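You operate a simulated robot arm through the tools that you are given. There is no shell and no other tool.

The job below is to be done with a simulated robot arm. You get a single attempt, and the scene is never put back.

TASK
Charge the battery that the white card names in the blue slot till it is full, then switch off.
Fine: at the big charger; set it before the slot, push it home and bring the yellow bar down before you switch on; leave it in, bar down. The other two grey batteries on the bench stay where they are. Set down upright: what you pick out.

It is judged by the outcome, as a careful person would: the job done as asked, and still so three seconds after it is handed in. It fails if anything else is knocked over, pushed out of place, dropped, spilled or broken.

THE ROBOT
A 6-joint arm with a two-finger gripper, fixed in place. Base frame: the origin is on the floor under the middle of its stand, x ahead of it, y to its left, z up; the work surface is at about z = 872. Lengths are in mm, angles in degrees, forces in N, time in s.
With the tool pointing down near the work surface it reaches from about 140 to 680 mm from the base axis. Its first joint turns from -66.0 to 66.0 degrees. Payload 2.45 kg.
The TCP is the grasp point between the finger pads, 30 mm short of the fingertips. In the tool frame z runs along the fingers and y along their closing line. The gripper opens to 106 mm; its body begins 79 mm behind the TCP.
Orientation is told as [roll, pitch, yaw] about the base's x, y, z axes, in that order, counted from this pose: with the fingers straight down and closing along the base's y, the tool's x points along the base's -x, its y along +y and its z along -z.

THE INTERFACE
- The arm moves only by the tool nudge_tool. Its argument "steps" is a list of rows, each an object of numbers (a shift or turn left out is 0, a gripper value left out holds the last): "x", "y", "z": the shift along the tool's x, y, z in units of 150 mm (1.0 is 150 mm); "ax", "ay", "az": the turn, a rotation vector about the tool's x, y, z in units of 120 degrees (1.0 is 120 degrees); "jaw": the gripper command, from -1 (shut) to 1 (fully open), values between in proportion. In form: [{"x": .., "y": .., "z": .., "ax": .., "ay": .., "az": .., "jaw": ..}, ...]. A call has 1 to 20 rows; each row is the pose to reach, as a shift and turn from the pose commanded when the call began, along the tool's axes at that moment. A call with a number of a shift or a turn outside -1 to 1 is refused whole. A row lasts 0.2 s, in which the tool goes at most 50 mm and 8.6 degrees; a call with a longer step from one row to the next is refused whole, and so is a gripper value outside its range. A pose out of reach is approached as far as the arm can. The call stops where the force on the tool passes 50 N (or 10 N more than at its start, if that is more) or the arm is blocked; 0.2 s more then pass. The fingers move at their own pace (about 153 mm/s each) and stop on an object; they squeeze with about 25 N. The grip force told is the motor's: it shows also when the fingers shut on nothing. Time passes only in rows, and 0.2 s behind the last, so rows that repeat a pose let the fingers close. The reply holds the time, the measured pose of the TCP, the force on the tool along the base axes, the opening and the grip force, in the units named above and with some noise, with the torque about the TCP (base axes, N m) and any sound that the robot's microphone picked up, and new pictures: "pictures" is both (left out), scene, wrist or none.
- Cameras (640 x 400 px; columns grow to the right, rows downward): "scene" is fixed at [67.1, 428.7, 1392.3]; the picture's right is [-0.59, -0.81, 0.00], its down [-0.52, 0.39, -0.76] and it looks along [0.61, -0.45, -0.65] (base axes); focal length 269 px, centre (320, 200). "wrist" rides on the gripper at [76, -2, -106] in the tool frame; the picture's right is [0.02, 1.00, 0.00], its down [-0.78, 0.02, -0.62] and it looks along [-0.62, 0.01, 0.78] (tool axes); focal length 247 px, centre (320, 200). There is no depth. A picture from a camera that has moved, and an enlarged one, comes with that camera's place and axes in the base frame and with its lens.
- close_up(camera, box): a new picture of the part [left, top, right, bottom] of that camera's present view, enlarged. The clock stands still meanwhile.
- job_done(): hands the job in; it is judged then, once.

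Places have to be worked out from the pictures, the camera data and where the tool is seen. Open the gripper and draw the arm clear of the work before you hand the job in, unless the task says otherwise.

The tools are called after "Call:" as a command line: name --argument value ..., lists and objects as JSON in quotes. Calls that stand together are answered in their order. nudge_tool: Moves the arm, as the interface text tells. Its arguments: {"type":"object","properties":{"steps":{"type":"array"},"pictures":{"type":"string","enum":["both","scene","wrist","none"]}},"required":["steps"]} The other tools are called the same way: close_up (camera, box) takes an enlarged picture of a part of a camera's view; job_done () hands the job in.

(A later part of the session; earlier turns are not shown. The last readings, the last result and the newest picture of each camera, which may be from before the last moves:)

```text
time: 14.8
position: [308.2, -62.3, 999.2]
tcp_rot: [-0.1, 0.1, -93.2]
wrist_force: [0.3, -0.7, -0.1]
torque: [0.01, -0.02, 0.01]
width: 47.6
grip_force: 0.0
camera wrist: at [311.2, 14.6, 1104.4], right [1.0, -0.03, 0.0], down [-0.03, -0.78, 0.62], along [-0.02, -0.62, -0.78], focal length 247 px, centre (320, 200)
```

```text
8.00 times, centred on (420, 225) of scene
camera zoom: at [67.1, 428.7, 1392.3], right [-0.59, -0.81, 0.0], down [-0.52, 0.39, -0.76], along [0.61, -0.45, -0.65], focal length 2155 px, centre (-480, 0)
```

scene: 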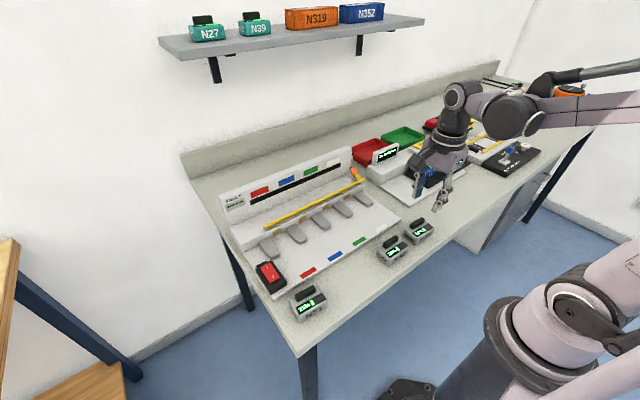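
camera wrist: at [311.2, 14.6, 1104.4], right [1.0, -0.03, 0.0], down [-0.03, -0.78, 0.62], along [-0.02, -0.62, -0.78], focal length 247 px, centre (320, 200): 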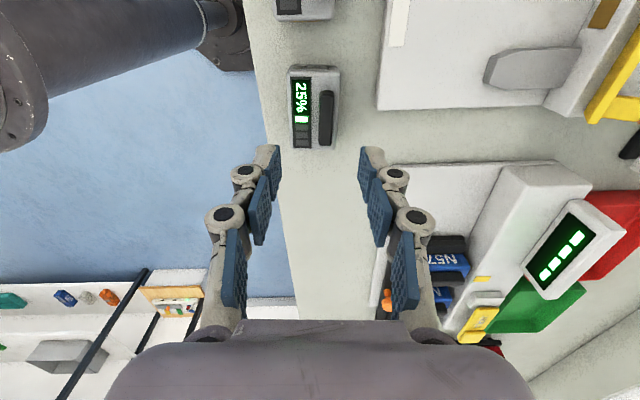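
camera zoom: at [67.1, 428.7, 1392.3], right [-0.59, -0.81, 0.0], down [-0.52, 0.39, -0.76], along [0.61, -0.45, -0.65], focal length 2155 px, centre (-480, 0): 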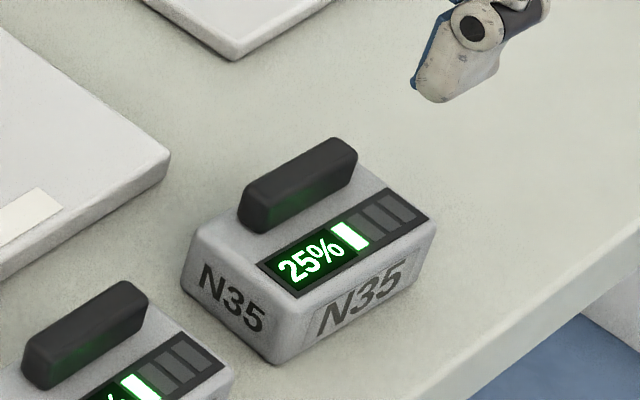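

N35 is upright, but its handle has moved to x≈314 and its body centre to about (303.4, -61). Gripping the body across its 43 mm width is more secure because it holds around the centre of mass. I'll open to about 60 mm, centre on the body and descend in stages.

Call:
nudge_tool --steps '[{"x": 0.005, "y": -0.032, "jaw": 0.13}, {"x": 0.005, "y": -0.032, "z": 0.15, "jaw": 0.13}, {"x": 0.005, "y": -0.032, "z": 0.3, "jaw": 0.13}, {"x": 0.005, "y": -0.032, "z": 0.42, "jaw": 0.13}, {"x": 0.005, "y": -0.032, "z": 0.42, "jaw": 0.13}]' --pictures "both"

Call:
close_up --camera "wrist" --box '[240, 80, 400, 180]'

Call:
close_up --camera "scene" --box '[370, 180, 466, 240]'

```text
time: 16.0
position: [302.6, -61.5, 935.0]
tcp_rot: [0.1, 0.2, -93.2]
wrist_force: [-0.5, 0.4, 0.1]
torque: [0.01, 0.02, 0.01]
width: 59.8
grip_force: 0.0
camera wrist: at [306.5, 15.2, 1041.0], right [1.0, -0.03, 0.0], down [-0.03, -0.78, 0.62], along [-0.02, -0.62, -0.78], focal length 247 px, centre (320, 200)
```

scene: 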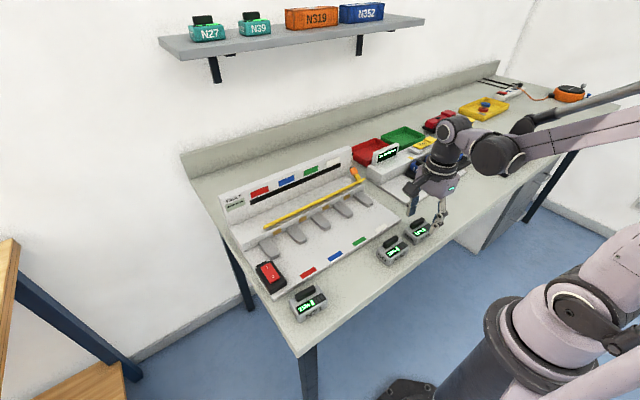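
wrist: 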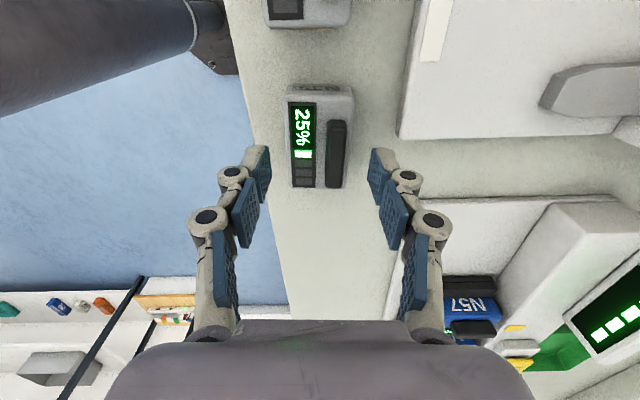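

```text
4.00 times, centred on (320, 130) of wrist
camera zoom: at [306.5, 15.2, 1041.0], right [1.0, -0.03, 0.0], down [-0.03, -0.78, 0.62], along [-0.02, -0.62, -0.78], focal length 988 px, centre (320, 480)
```

zoom: 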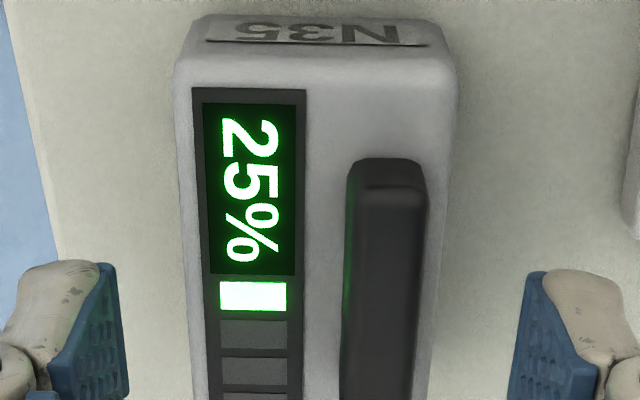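

```text
6.67 times, centred on (418, 210) of scene
camera zoom: at [67.1, 428.7, 1392.3], right [-0.59, -0.81, 0.0], down [-0.52, 0.39, -0.76], along [0.61, -0.45, -0.65], focal length 1796 px, centre (-333, 133)
```

zoom: 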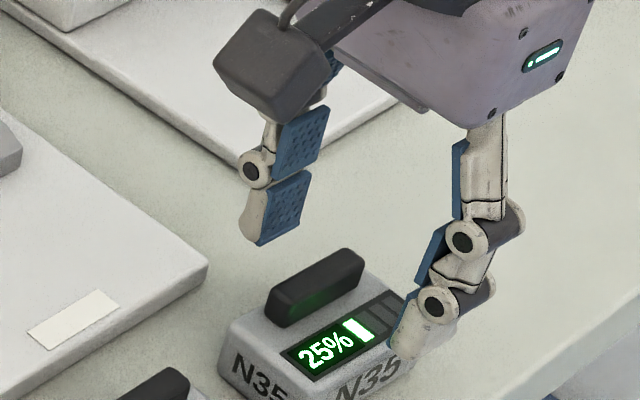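

The fingers straddle the body evenly. I'll lower to a TCP height of about 899, stopping if contact force appears.

Call:
nudge_tool --steps '[{"z": 0.07}, {"z": 0.13}, {"z": 0.18}, {"z": 0.22}, {"z": 0.24}, {"z": 0.24}]' --pictures "both"

Call:
close_up --camera "scene" --box '[370, 190, 466, 250]'

Call:
close_up --camera "wrist" --box '[240, 90, 400, 190]'

```text
time: 17.4
position: [304.4, -62.0, 899.2]
tcp_rot: [0.1, 0.1, -93.1]
wrist_force: [-1.4, -0.6, 0.1]
torque: [0.0, 0.01, 0.01]
width: 59.8
grip_force: 0.0
camera wrist: at [306.5, 15.4, 1005.2], right [1.0, -0.03, 0.0], down [-0.03, -0.78, 0.62], along [-0.02, -0.62, -0.78], focal length 247 px, centre (320, 200)
```

scene: 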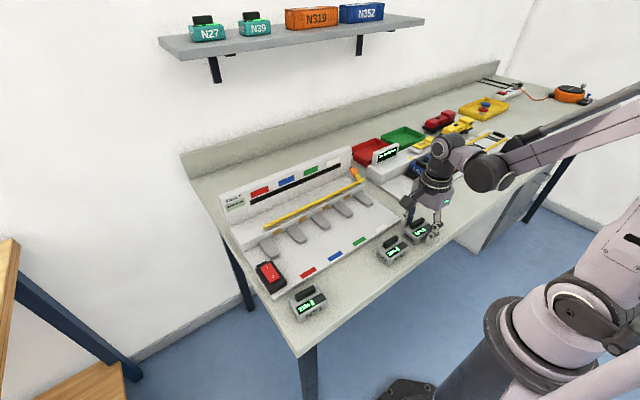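
wrist: 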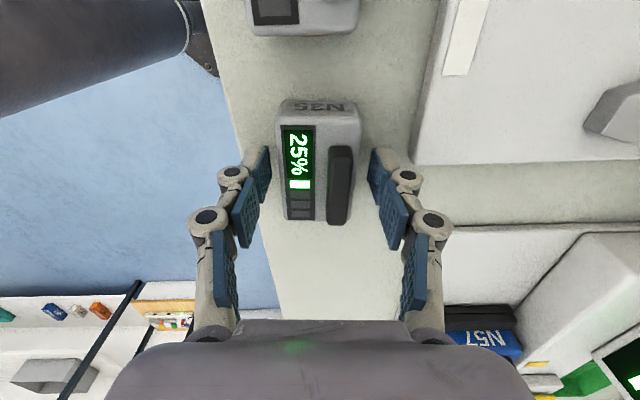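

```text
6.67 times, centred on (418, 220) of scene
camera zoom: at [67.1, 428.7, 1392.3], right [-0.59, -0.81, 0.0], down [-0.52, 0.39, -0.76], along [0.61, -0.45, -0.65], focal length 1796 px, centre (-333, 67)
```

zoom: 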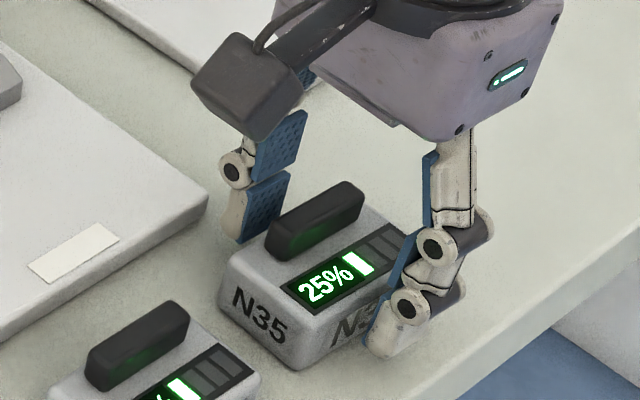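

```text
4.00 times, centred on (320, 140) of wrist
camera zoom: at [306.5, 15.4, 1005.2], right [1.0, -0.03, 0.0], down [-0.03, -0.78, 0.62], along [-0.02, -0.62, -0.78], focal length 988 px, centre (320, 440)
```

zoom: 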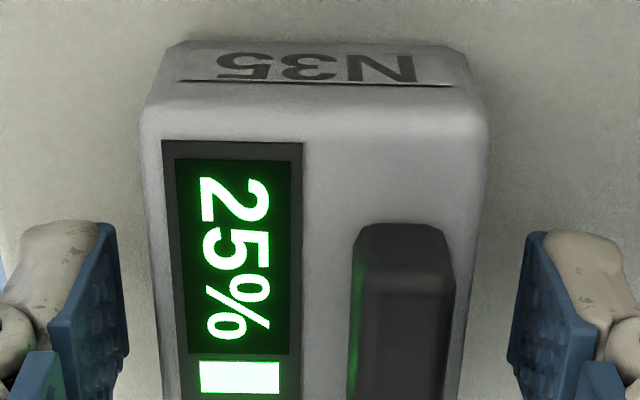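

There's no contact yet, and the fingertips are well down beside the body. I'll lower 4 mm more and close on the body.

Call:
nudge_tool --steps '[{"z": 0.015}, {"z": 0.028}, {"z": 0.028, "jaw": -0.05}, {"z": 0.028, "jaw": -0.2}, {"z": 0.028, "jaw": -0.4}, {"z": 0.028, "jaw": -1}, {"z": 0.028, "jaw": -1}]' --pictures "both"

Call:
close_up --camera "wrist" --box '[240, 90, 400, 190]'

```text
time: 19.0
position: [303.5, -61.1, 895.5]
tcp_rot: [0.0, 0.1, -93.2]
wrist_force: [-1.9, -0.1, 2.9]
torque: [0.01, 0.08, -0.03]
width: 43.4
grip_force: 25.3
camera wrist: at [306.5, 15.4, 1001.1], right [1.0, -0.03, 0.0], down [-0.03, -0.78, 0.62], along [-0.02, -0.62, -0.78], focal length 247 px, centre (320, 200)
```

scene: 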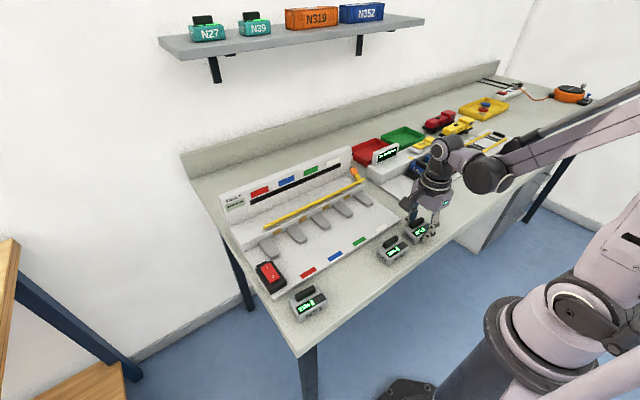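
wrist: 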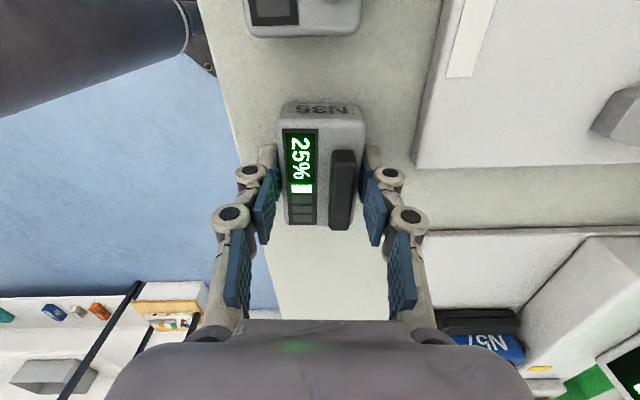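

```text
4.00 times, centred on (320, 140) of wrist
camera zoom: at [306.5, 15.4, 1001.1], right [1.0, -0.03, 0.0], down [-0.03, -0.78, 0.62], along [-0.02, -0.62, -0.78], focal length 988 px, centre (320, 440)
```

zoom: 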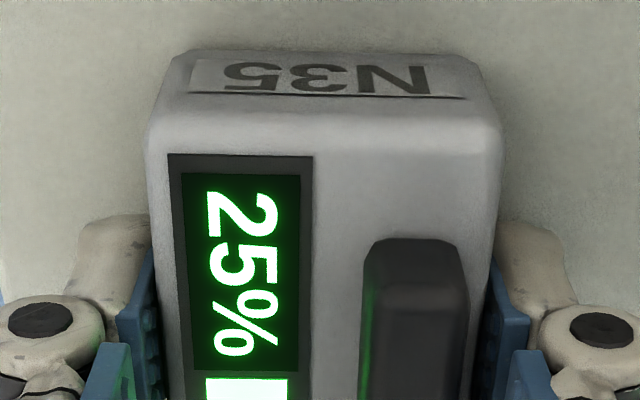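

The body is gripped (width 43.4 mm, 25 N). I'll make a careful test lift of 15 mm.

Call:
nudge_tool --steps '[{"z": -0.02, "jaw": -1}, {"z": -0.04, "jaw": -1}, {"z": -0.06, "jaw": -1}, {"z": -0.08, "jaw": -1}, {"z": -0.1, "jaw": -1}, {"z": -0.1, "jaw": -1}]' --pictures "both"

Call:
close_up --camera "scene" --box '[370, 190, 466, 250]'

```text
time: 20.4
position: [302.9, -60.7, 910.7]
tcp_rot: [0.1, 0.1, -93.2]
wrist_force: [0.2, -0.4, -1.9]
torque: [0.0, -0.01, 0.0]
width: 43.8
grip_force: 25.3
camera wrist: at [306.3, 15.4, 1016.4], right [1.0, -0.03, 0.0], down [-0.03, -0.78, 0.62], along [-0.02, -0.62, -0.78], focal length 247 px, centre (320, 200)
```

scene: 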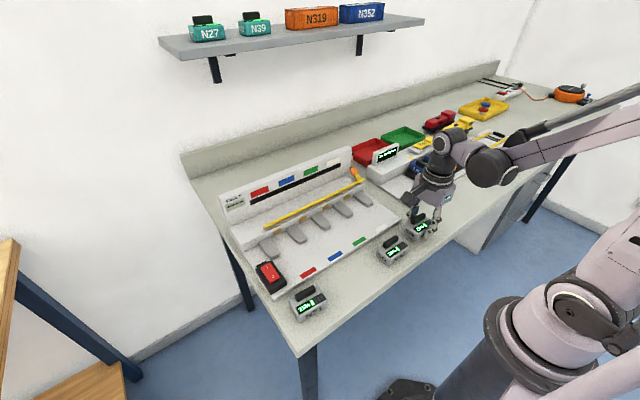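
wrist: 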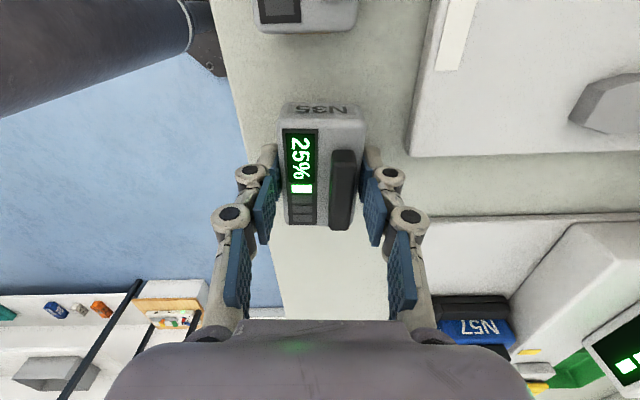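

```text
6.67 times, centred on (418, 220) of scene
camera zoom: at [67.2, 428.7, 1392.3], right [-0.59, -0.81, 0.0], down [-0.52, 0.39, -0.76], along [0.61, -0.45, -0.65], focal length 1796 px, centre (-333, 67)
```

zoom: 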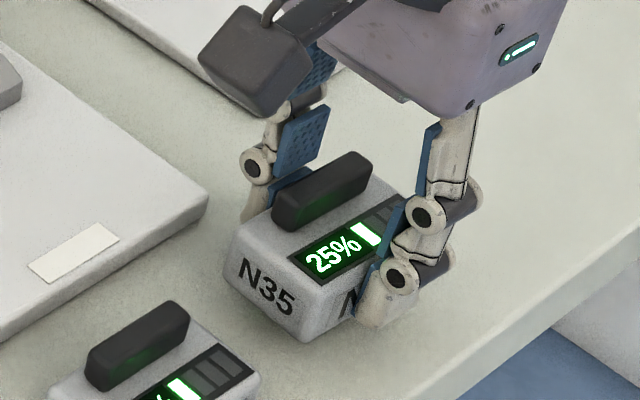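

The battery lifts level and securely. I'll raise it to about z = 1000, rotate +93.2° so its contact end faces the charger, and carry it toward the blue slot.

Call:
nudge_tool --steps '[{"z": -0.2, "jaw": -1}, {"z": -0.4, "jaw": -1}, {"z": -0.6, "jaw": -1}, {"x": 0.086, "y": 0.03, "z": -0.6, "az": -0.0706, "jaw": -1}, {"x": 0.172, "y": 0.06, "z": -0.6, "az": -0.1412, "jaw": -1}, {"x": 0.258, "y": 0.09, "z": -0.6, "az": -0.2118, "jaw": -1}, {"x": 0.344, "y": 0.12, "z": -0.6, "az": -0.2824, "jaw": -1}, {"x": 0.43, "y": 0.15, "z": -0.6, "az": -0.353, "jaw": -1}, {"x": 0.516, "y": 0.18, "z": -0.6, "az": -0.4236, "jaw": -1}, {"x": 0.602, "y": 0.21, "z": -0.6, "az": -0.4942, "jaw": -1}, {"x": 0.688, "y": 0.24, "z": -0.6, "az": -0.5648, "jaw": -1}, {"x": 0.774, "y": 0.27, "z": -0.6, "az": -0.6354, "jaw": -1}, {"x": 0.86, "y": 0.31, "z": -0.6, "az": -0.706, "jaw": -1}, {"x": 0.95, "y": 0.35, "z": -0.6, "az": -0.7767, "jaw": -1}, {"x": 0.95, "y": 0.35, "z": -0.6, "az": -0.7767, "jaw": -1}]' --pictures "both"

```text
time: 23.6
position: [363.6, 77.6, 999.3]
tcp_rot: [0.0, -0.1, 0.1]
wrist_force: [0.1, 1.0, -3.2]
torque: [0.01, -0.02, 0.03]
width: 43.4
grip_force: 24.8
camera wrist: at [287.7, 76.4, 1105.4], right [-0.02, 1.0, 0.0], down [0.78, 0.02, 0.62], along [0.62, 0.02, -0.78], focal length 247 px, centre (320, 200)
```

scene: 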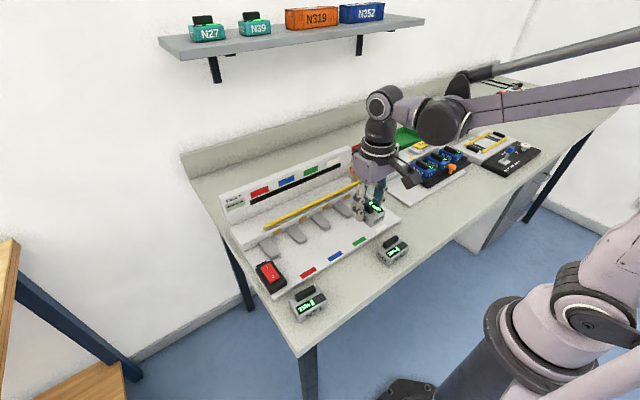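
wrist: 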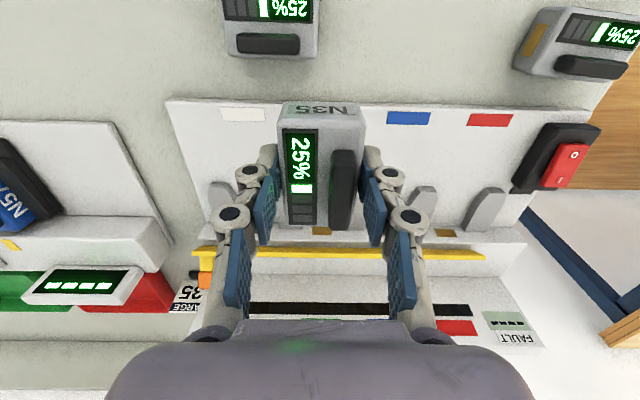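

The contact end now faces +x. I'll move over the front of the blue slot at about (403, 160.5) and lower to z = 950, then check the alignment.

Call:
nudge_tool --steps '[{"x": -0.066, "y": 0.138, "z": 0.0, "jaw": -1}, {"x": -0.131, "y": 0.276, "z": 0.05, "jaw": -1}, {"x": -0.197, "y": 0.414, "z": 0.15, "jaw": -1}, {"x": -0.263, "y": 0.553, "z": 0.25, "jaw": -1}, {"x": -0.263, "y": 0.553, "z": 0.33, "jaw": -1}, {"x": -0.263, "y": 0.553, "z": 0.33, "jaw": -1}]' --pictures "both"

Call:
close_up --camera "wrist" --box '[220, 90, 460, 240]'

Call:
close_up --camera "scene" --box '[260, 180, 388, 260]'

```text
time: 25.0
position: [403.9, 161.1, 950.5]
tcp_rot: [0.0, 0.0, 0.0]
wrist_force: [-0.3, 0.7, -1.1]
torque: [0.01, -0.01, -0.01]
width: 43.2
grip_force: 25.3
camera wrist: at [326.8, 159.7, 1056.1], right [-0.02, 1.0, 0.0], down [0.78, 0.02, 0.62], along [0.62, 0.01, -0.78], focal length 247 px, centre (320, 200)
```

scene: 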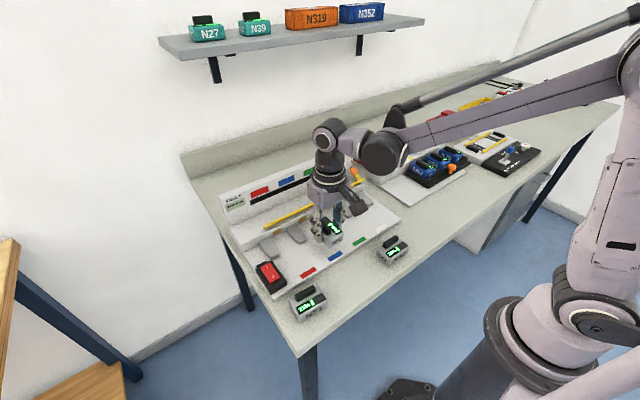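
wrist: 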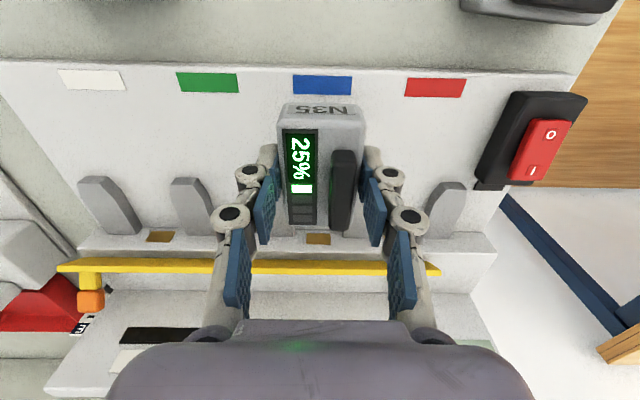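

```text
2.67 times, centred on (340, 165) of wrist
camera zoom: at [326.8, 159.7, 1056.1], right [-0.02, 1.0, 0.0], down [0.78, 0.02, 0.62], along [0.62, 0.01, -0.78], focal length 659 px, centre (267, 293)
```

zoom: 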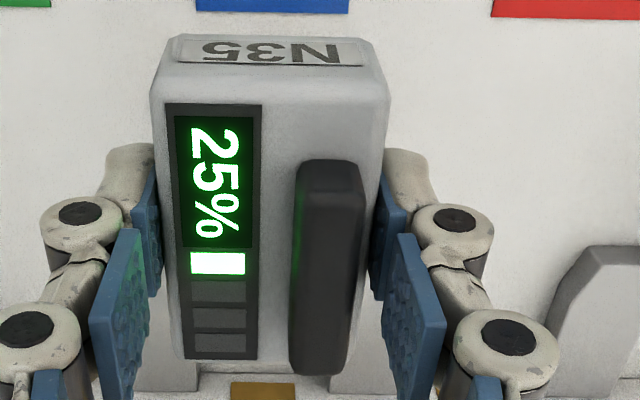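

```text
5.00 times, centred on (324, 220) of scene
camera zoom: at [67.2, 428.7, 1392.3], right [-0.59, -0.81, 0.0], down [-0.52, 0.39, -0.76], along [0.61, -0.45, -0.65], focal length 1347 px, centre (300, 100)
```

zoom: 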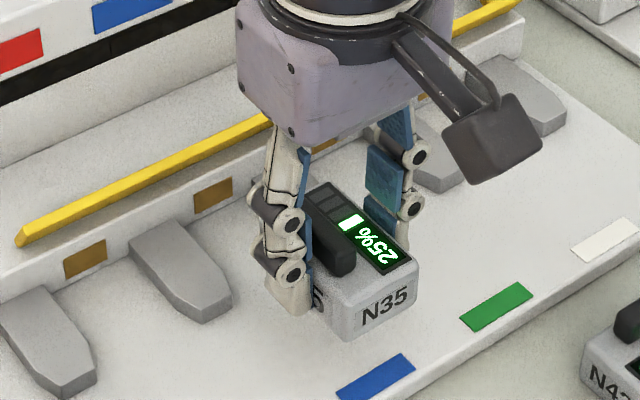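

The battery, the blue mark and the contact all line up at y≈161. I'll lower toward the plate, expecting contact near TCP z≈906, in small steps at the end.

Call:
nudge_tool --steps '[{"z": 0.1, "jaw": -1}, {"z": 0.2, "jaw": -1}, {"z": 0.25, "jaw": -1}, {"z": 0.26, "jaw": -1}, {"z": 0.26, "jaw": -1}]' --pictures "scene"

Call:
close_up --camera "scene" --box '[260, 190, 388, 270]'

```text
time: 26.2
position: [402.4, 161.5, 910.9]
tcp_rot: [-0.1, 0.0, 0.0]
wrist_force: [-0.3, -0.3, -2.1]
torque: [0.02, -0.01, 0.02]
width: 43.1
grip_force: 25.0
```

scene: 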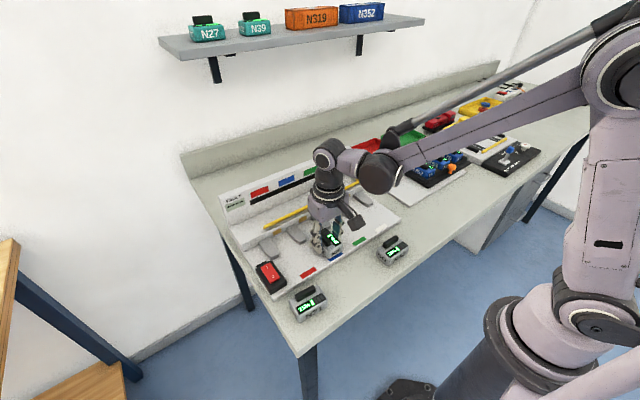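

```text
5.00 times, centred on (324, 230) of scene
camera zoom: at [67.2, 428.7, 1392.3], right [-0.59, -0.81, 0.0], down [-0.52, 0.39, -0.76], along [0.61, -0.45, -0.65], focal length 1347 px, centre (300, 50)
```

zoom: 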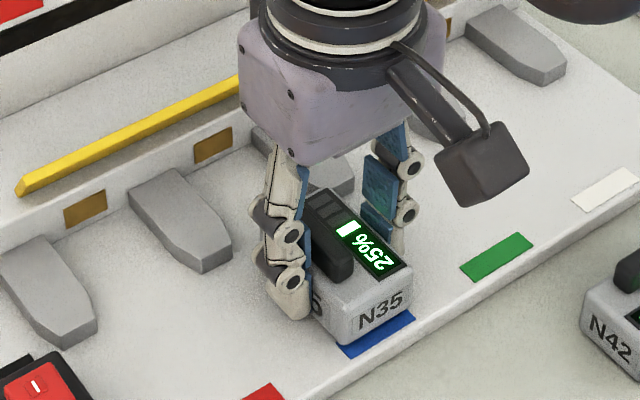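

There's no contact yet. I'll continue in 2 mm steps while watching the force.

Call:
nudge_tool --steps '[{"z": 0.01, "jaw": -1}, {"z": 0.02, "jaw": -1}, {"z": 0.02, "jaw": -1}]' --pictures "none"

Call:
nudge_tool --steps '[{"z": 0.007, "jaw": -1}, {"z": 0.013, "jaw": -1}, {"z": 0.013, "jaw": -1}]' --pictures "scene"

Call:
close_up --camera "scene" --box '[260, 190, 388, 270]'

```text
time: 27.0
position: [402.8, 161.9, 909.0]
tcp_rot: [-0.1, 0.0, 0.0]
wrist_force: [0.3, -0.9, 16.1]
torque: [-0.03, 0.35, 0.03]
width: 43.2
grip_force: 24.7
```

```text
time: 27.8
position: [403.2, 162.1, 907.0]
tcp_rot: [0.0, -0.1, 0.0]
wrist_force: [1.2, -0.5, 18.5]
torque: [-0.01, -0.04, 0.01]
width: 43.2
grip_force: 24.7
```

scene: 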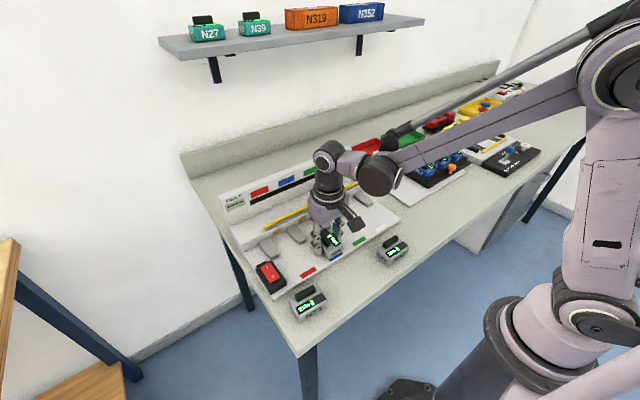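

```text
5.00 times, centred on (324, 230) of scene
camera zoom: at [66.9, 428.6, 1392.4], right [-0.59, -0.81, 0.0], down [-0.52, 0.39, -0.76], along [0.61, -0.45, -0.65], focal length 1347 px, centre (300, 50)
```

zoom: 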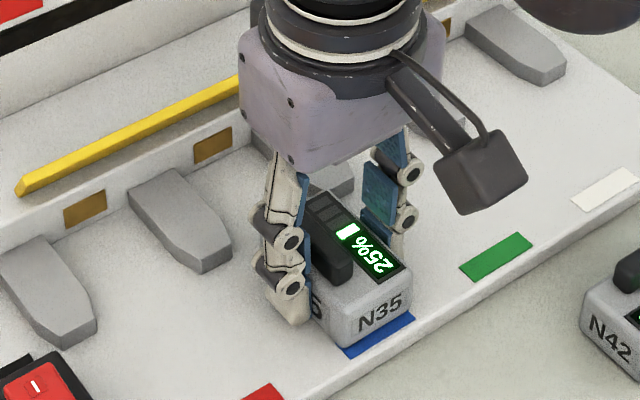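

Contact came at TCP z≈909, and the battery now sits on the plate before the blue slot. I'll release it gently and rise straight up.

Call:
nudge_tool --steps '[{"z": -0.01, "jaw": -1}, {"z": -0.01, "jaw": 0.0}, {"z": -0.01, "jaw": 0.15}, {"z": -0.01, "jaw": 0.15}, {"z": -0.1, "jaw": 0.15}, {"z": -0.25, "jaw": 0.15}, {"z": -0.4, "jaw": 0.15}, {"z": -0.4, "jaw": 0.15}]' --pictures "both"

Call:
close_up --camera "wrist" --box '[220, 70, 460, 220]'

Call:
close_up --camera "scene" --box '[260, 190, 388, 270]'

```text
time: 29.6
position: [403.5, 161.2, 968.0]
tcp_rot: [0.0, 0.1, 0.0]
wrist_force: [-0.1, 0.5, -0.3]
torque: [0.04, 0.01, 0.0]
width: 61.1
grip_force: 0.1
camera wrist: at [327.2, 159.7, 1073.4], right [-0.02, 1.0, 0.0], down [0.78, 0.02, 0.62], along [0.62, 0.01, -0.78], focal length 247 px, centre (320, 200)
```

scene: 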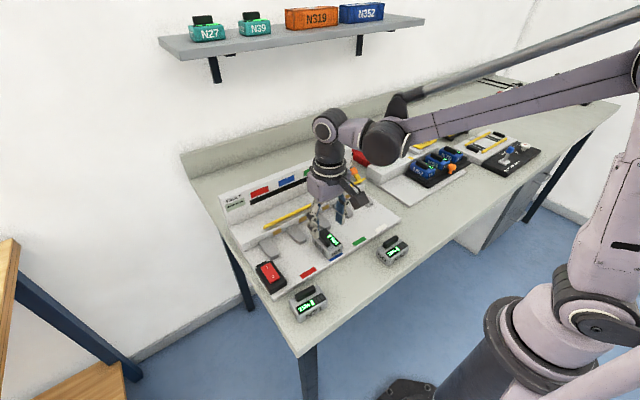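
wrist: 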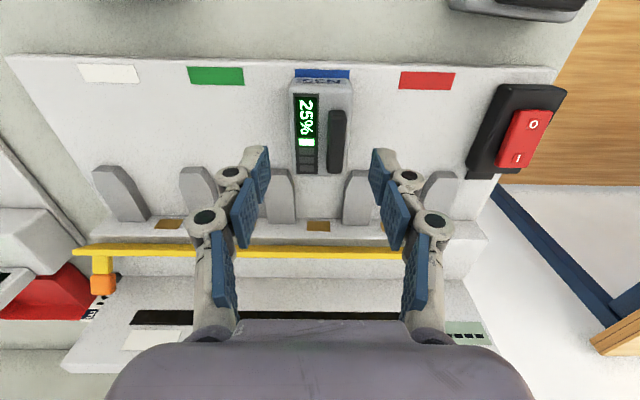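

```text
2.67 times, centred on (340, 145) of wrist
camera zoom: at [327.2, 159.7, 1073.4], right [-0.02, 1.0, 0.0], down [0.78, 0.02, 0.62], along [0.62, 0.01, -0.78], focal length 659 px, centre (267, 347)
```

zoom: 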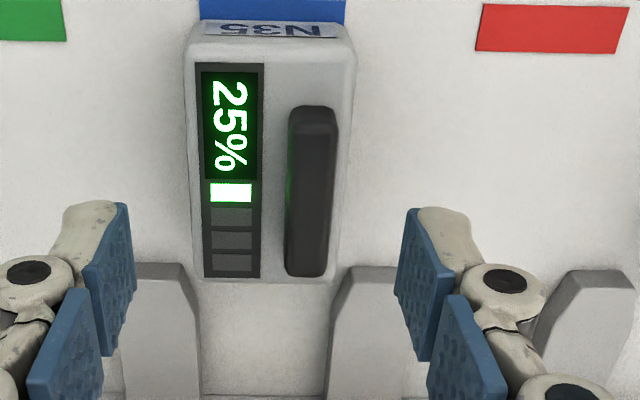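

```text
5.00 times, centred on (324, 230) of scene
camera zoom: at [67.1, 428.7, 1392.3], right [-0.59, -0.81, 0.0], down [-0.52, 0.39, -0.76], along [0.61, -0.45, -0.65], focal length 1347 px, centre (300, 50)
```

zoom: 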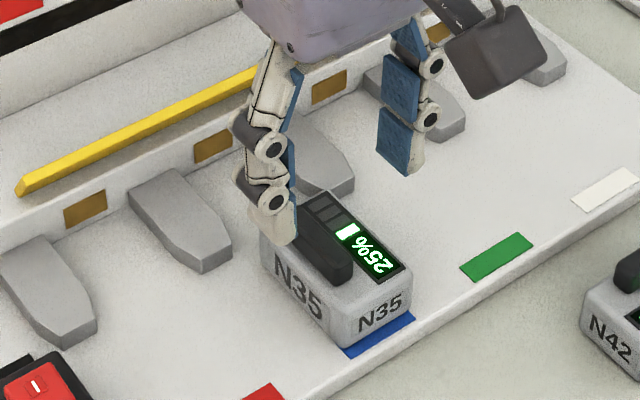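

N35 stands squarely before the blue slot with y≈161 at both ends and no yaw error. Next I'll close the fingers, move behind its rear face at x≈370 and lower them to push height.

Call:
nudge_tool --steps '[{"x": 0.19, "jaw": 0.15}, {"x": 0.38, "jaw": -0.5}, {"x": 0.38, "jaw": -1}, {"x": 0.38, "jaw": -1, "z": 0.1}, {"x": 0.38, "jaw": -1, "z": 0.25}, {"x": 0.38, "jaw": -1, "z": 0.37}, {"x": 0.38, "jaw": -1, "z": 0.37}]' --pictures "both"

Call:
close_up --camera "scene" --box '[260, 190, 388, 270]'

Call:
close_up --camera "wrist" --box '[240, 90, 400, 240]'

```text
time: 31.2
position: [344.8, 161.2, 912.3]
tcp_rot: [0.0, 0.0, -0.1]
wrist_force: [-0.2, -0.2, -0.4]
torque: [0.0, -0.01, 0.0]
width: 0.1
grip_force: 25.2
camera wrist: at [269.9, 159.9, 1017.5], right [-0.02, 1.0, 0.0], down [0.78, 0.02, 0.62], along [0.62, 0.01, -0.78], focal length 247 px, centre (320, 200)
```

scene: 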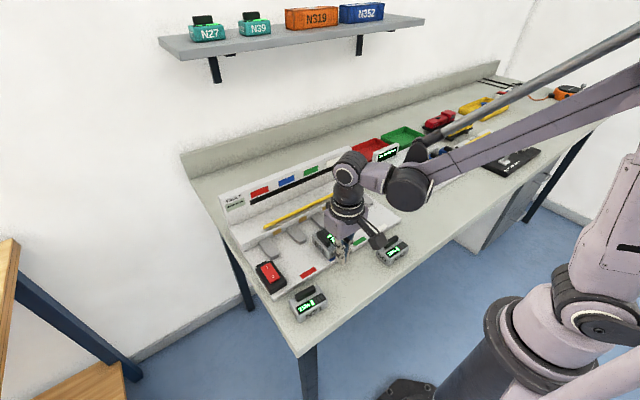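
wrist: 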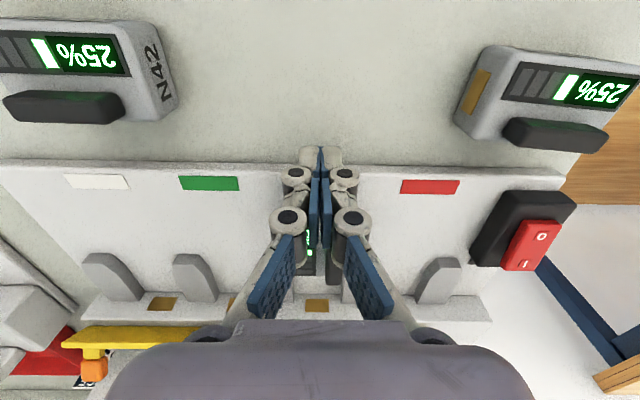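

```text
5.00 times, centred on (324, 230) of scene
camera zoom: at [67.1, 428.7, 1392.3], right [-0.59, -0.81, 0.0], down [-0.52, 0.39, -0.76], along [0.61, -0.45, -0.65], focal length 1347 px, centre (300, 50)
```

zoom: 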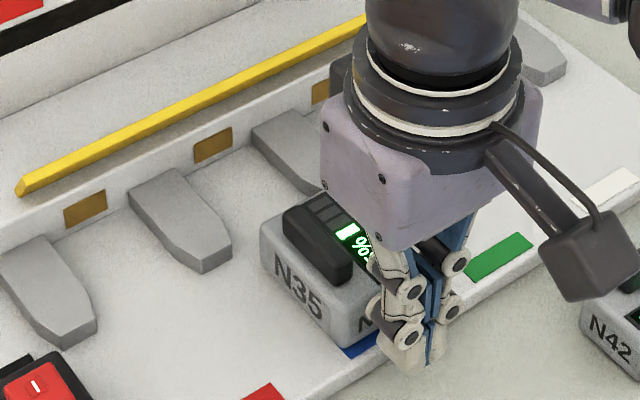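

```text
2.67 times, centred on (320, 165) of wrist
camera zoom: at [269.9, 159.9, 1017.5], right [-0.02, 1.0, 0.0], down [0.78, 0.02, 0.62], along [0.62, 0.01, -0.78], focal length 659 px, centre (320, 293)
```

zoom: 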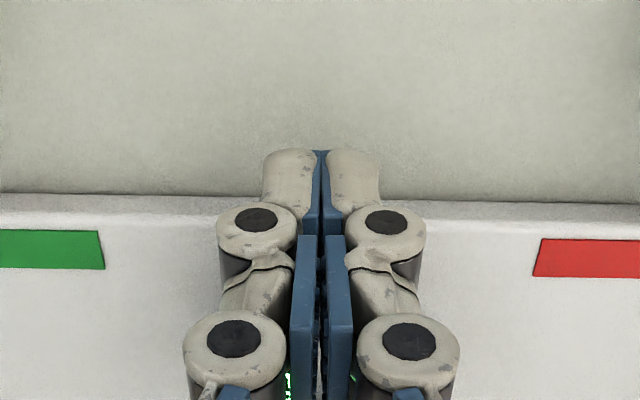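

The closed fingers are behind the battery at push height. I'll push +x slowly by about 60 mm, then check.

Call:
nudge_tool --steps '[{"x": -0.04, "jaw": -1}, {"x": -0.08, "jaw": -1}, {"x": -0.11, "jaw": -1}, {"x": -0.14, "jaw": -1}, {"x": -0.17, "jaw": -1}, {"x": -0.2, "jaw": -1}, {"x": -0.23, "jaw": -1}, {"x": -0.26, "jaw": -1}, {"x": -0.29, "jaw": -1}, {"x": -0.32, "jaw": -1}, {"x": -0.35, "jaw": -1}, {"x": -0.38, "jaw": -1}, {"x": -0.4, "jaw": -1}]' --pictures "both"

Call:
close_up --camera "scene" --box '[260, 180, 388, 260]'

```text
time: 34.0
position: [406.3, 161.2, 911.6]
tcp_rot: [0.1, 0.1, 0.1]
wrist_force: [0.2, 0.5, -0.1]
torque: [-0.03, 0.03, -0.02]
width: 5.9
grip_force: 25.6
camera wrist: at [330.2, 159.9, 1017.2], right [-0.02, 1.0, 0.0], down [0.78, 0.02, 0.62], along [0.62, 0.01, -0.78], focal length 247 px, centre (320, 200)
```

scene: 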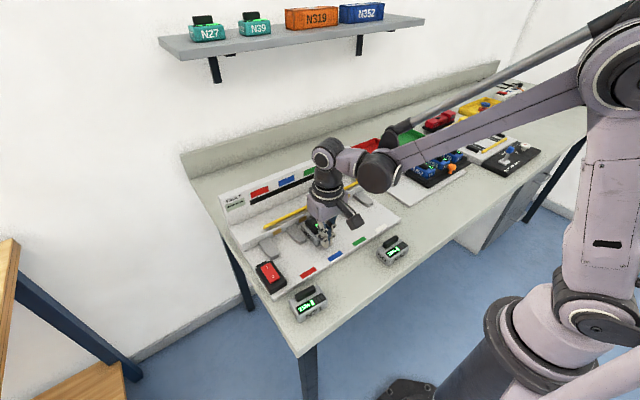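
wrist: 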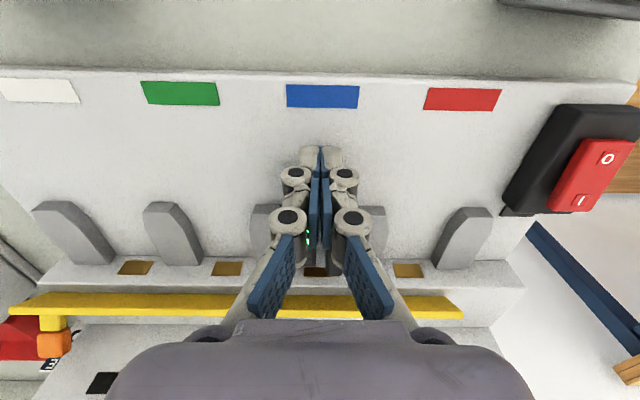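

```text
5.00 times, centred on (324, 220) of scene
camera zoom: at [67.1, 428.7, 1392.3], right [-0.59, -0.81, 0.0], down [-0.52, 0.39, -0.76], along [0.61, -0.45, -0.65], focal length 1347 px, centre (300, 100)
```

zoom: 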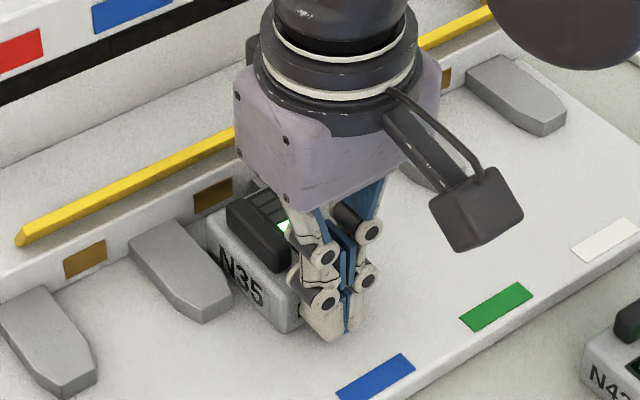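

The push went smoothly with little force, but the jaw width reads 5.9 mm. I'll look closely at the fingers and the battery before going on.

Call:
close_up --camera "wrist" --box '[240, 130, 400, 290]'

Call:
close_up --camera "scene" --box '[292, 210, 356, 250]'

```text
2.50 times, centred on (320, 210) of wrist
camera zoom: at [330.2, 159.9, 1017.2], right [-0.02, 1.0, 0.0], down [0.78, 0.02, 0.62], along [0.62, 0.01, -0.78], focal length 617 px, centre (320, 175)
```

zoom: 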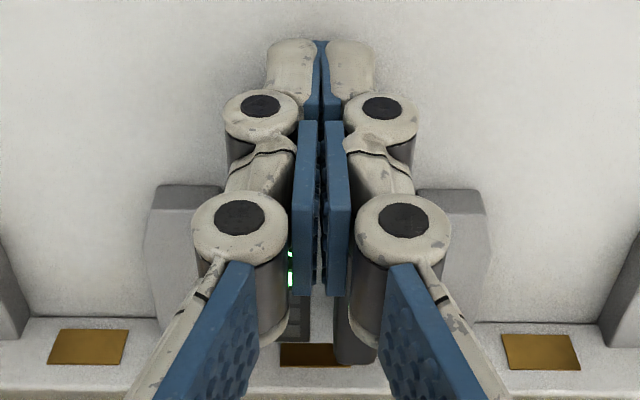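

```text
10.00 times, centred on (324, 230) of scene
camera zoom: at [67.1, 428.7, 1392.3], right [-0.59, -0.81, 0.0], down [-0.52, 0.39, -0.76], along [0.61, -0.45, -0.65], focal length 2694 px, centre (280, -100)
```

zoom: 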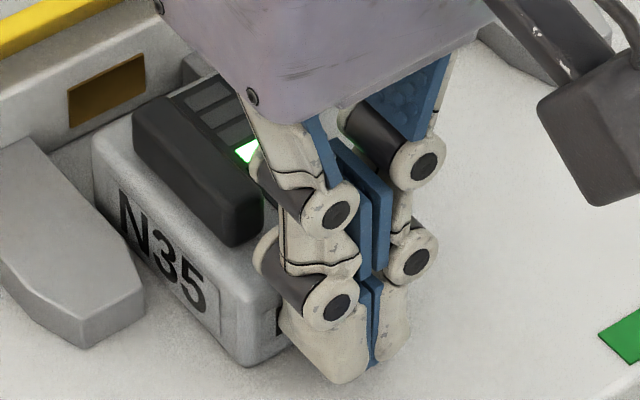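

The fingers have only flexed slightly at their joints, and the battery is straight between the dividers. I'll keep pushing in small steps.

Call:
nudge_tool --steps '[{"x": -0.02, "jaw": -1}, {"x": -0.04, "jaw": -1}, {"x": -0.06, "jaw": -1}, {"x": -0.08, "jaw": -1}, {"x": -0.1, "jaw": -1}, {"x": -0.12, "jaw": -1}, {"x": -0.14, "jaw": -1}]' --pictures "both"

Call:
close_up --camera "scene" --box '[282, 190, 362, 240]'

Call:
close_up --camera "wrist" --box '[240, 130, 400, 290]'

```text
time: 35.6
position: [427.6, 162.2, 911.8]
tcp_rot: [0.0, 0.0, 0.0]
wrist_force: [0.3, -0.2, -0.5]
torque: [0.02, 0.04, -0.01]
width: 0.0
grip_force: 25.6
camera wrist: at [351.4, 159.8, 1016.9], right [-0.02, 1.0, 0.0], down [0.78, 0.02, 0.62], along [0.62, 0.01, -0.78], focal length 247 px, centre (320, 200)
```

scene: 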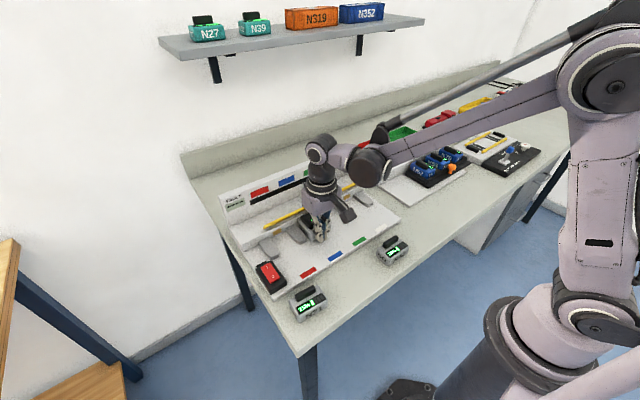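
wrist: 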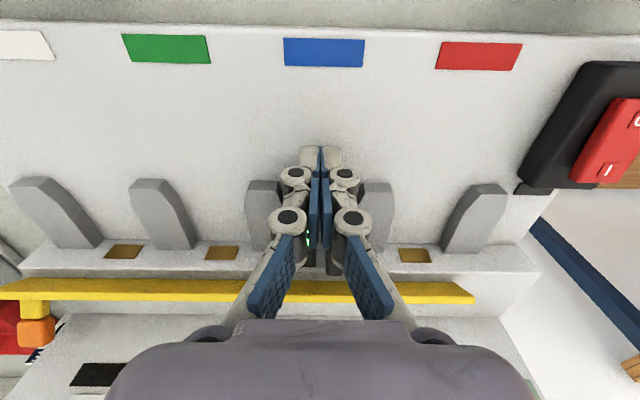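

```text
8.00 times, centred on (322, 215) of scene
camera zoom: at [67.1, 428.7, 1392.3], right [-0.59, -0.81, 0.0], down [-0.52, 0.39, -0.76], along [0.61, -0.45, -0.65], focal length 2155 px, centre (304, 80)
```

zoom: 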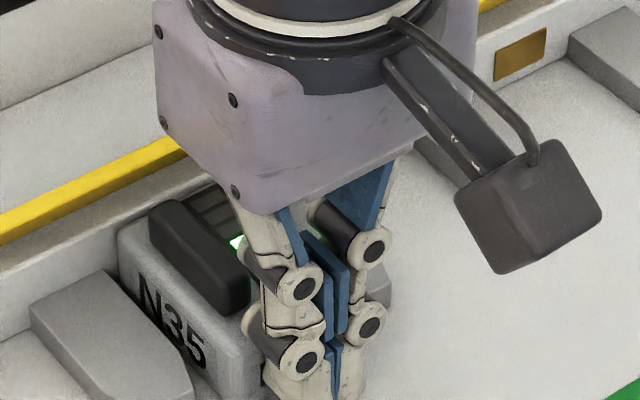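

```text
2.50 times, centred on (320, 210) of wrist
camera zoom: at [351.4, 159.8, 1016.9], right [-0.02, 1.0, 0.0], down [0.78, 0.02, 0.62], along [0.62, 0.01, -0.78], focal length 617 px, centre (320, 175)
```

zoom: 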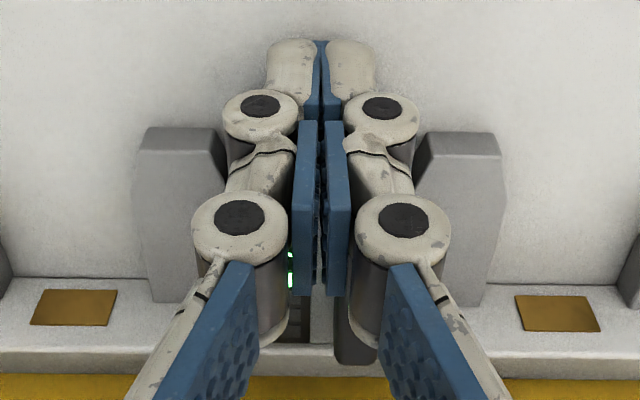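

The battery's front is now close to the contact. I'll continue in finer steps until I feel resistance.

Call:
nudge_tool --steps '[{"x": -0.012, "jaw": -1}, {"x": -0.024, "jaw": -1}, {"x": -0.036, "jaw": -1}, {"x": -0.036, "jaw": -1}]' --pictures "none"

Call:
nudge_tool --steps '[{"x": -0.01, "jaw": -1}, {"x": -0.02, "jaw": -1}, {"x": -0.02, "jaw": -1}]' --pictures "scene"

Call:
close_up --camera "scene" --box '[282, 190, 362, 240]'

```text
time: 36.6
position: [428.7, 160.9, 911.8]
tcp_rot: [0.1, 0.5, 0.1]
wrist_force: [-25.1, -1.6, 0.6]
torque: [0.11, 0.34, -0.02]
width: 6.1
grip_force: 25.2
```

```text
time: 37.4
position: [429.6, 160.7, 911.9]
tcp_rot: [-0.1, 1.0, 0.1]
wrist_force: [-45.6, 3.5, -0.5]
torque: [0.08, 0.53, 0.03]
width: 6.1
grip_force: 24.9
```

scene: 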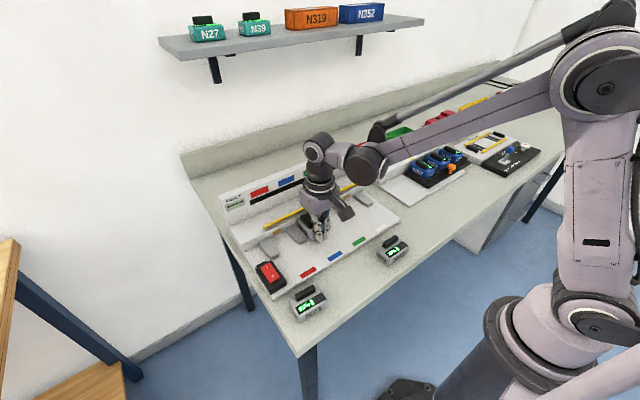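

```text
8.00 times, centred on (322, 215) of scene
camera zoom: at [66.0, 428.8, 1392.4], right [-0.59, -0.81, 0.0], down [-0.52, 0.39, -0.76], along [0.61, -0.45, -0.65], focal length 2155 px, centre (304, 80)
```

zoom: 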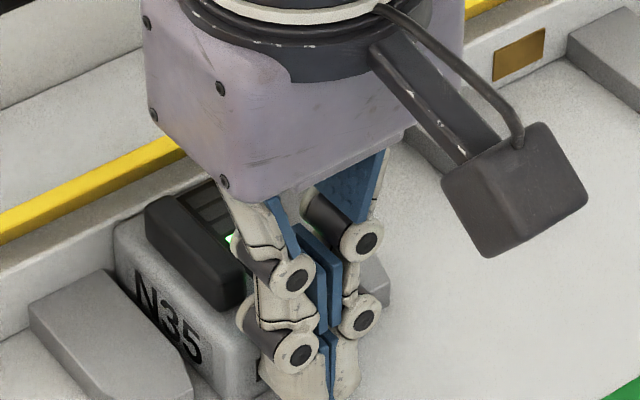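

There's a firm stop at TCP x≈429 with 45 N of resistance, so it's probably home against the contact. I'll back off, rise and inspect.

Call:
nudge_tool --steps '[{"x": 0.05, "jaw": -1}, {"x": 0.15, "jaw": -1}, {"x": 0.3, "jaw": -1}, {"x": 0.4, "z": -0.2, "jaw": -1}, {"x": 0.4, "z": -0.5, "jaw": -1}, {"x": 0.3, "z": -0.7, "jaw": -1}, {"x": 0.3, "z": -0.7, "jaw": -1}]' --pictures "both"

Call:
close_up --camera "wrist" --box '[240, 70, 400, 170]'

Call:
close_up --camera "scene" --box '[272, 190, 352, 240]'

```text
time: 39.0
position: [390.3, 161.6, 1015.7]
tcp_rot: [0.1, 0.1, 0.0]
wrist_force: [0.6, -0.3, -0.2]
torque: [0.03, 0.0, -0.01]
width: 0.0
grip_force: 25.8
camera wrist: at [314.9, 160.0, 1122.9], right [-0.02, 1.0, 0.0], down [0.78, 0.02, 0.62], along [0.62, 0.01, -0.78], focal length 247 px, centre (320, 200)
```

scene: 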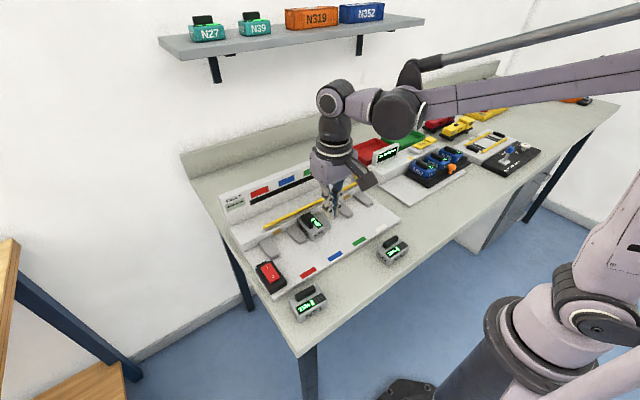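
wrist: 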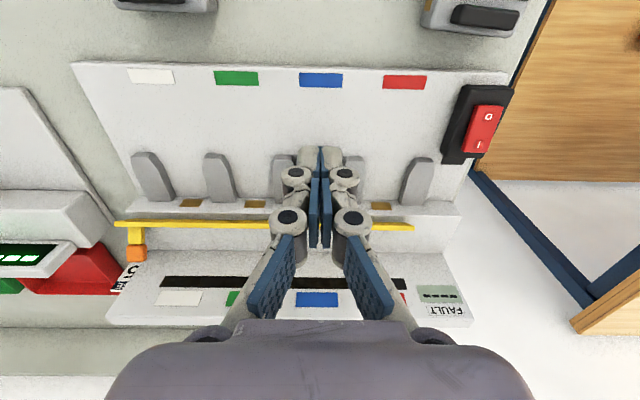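

```text
4.00 times, centred on (320, 120) of wrist
camera zoom: at [314.9, 160.0, 1122.9], right [-0.02, 1.0, 0.0], down [0.78, 0.02, 0.62], along [0.62, 0.01, -0.78], focal length 988 px, centre (320, 520)
```

zoom: 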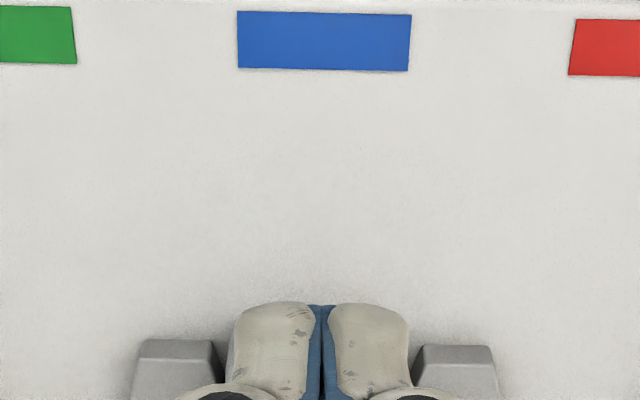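

```text
8.00 times, centred on (312, 215) of scene
camera zoom: at [67.2, 428.7, 1392.3], right [-0.59, -0.81, 0.0], down [-0.52, 0.39, -0.76], along [0.61, -0.45, -0.65], focal length 2155 px, centre (384, 80)
```

zoom: 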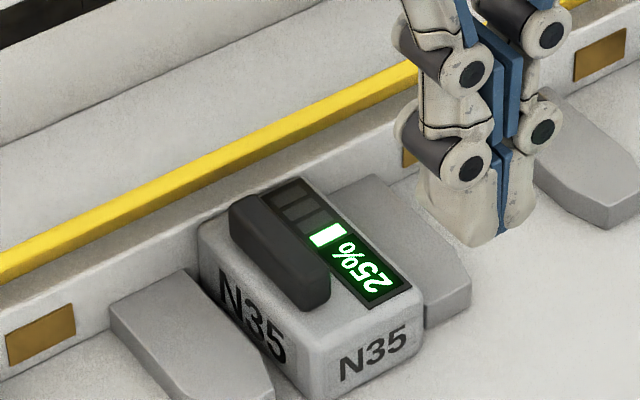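

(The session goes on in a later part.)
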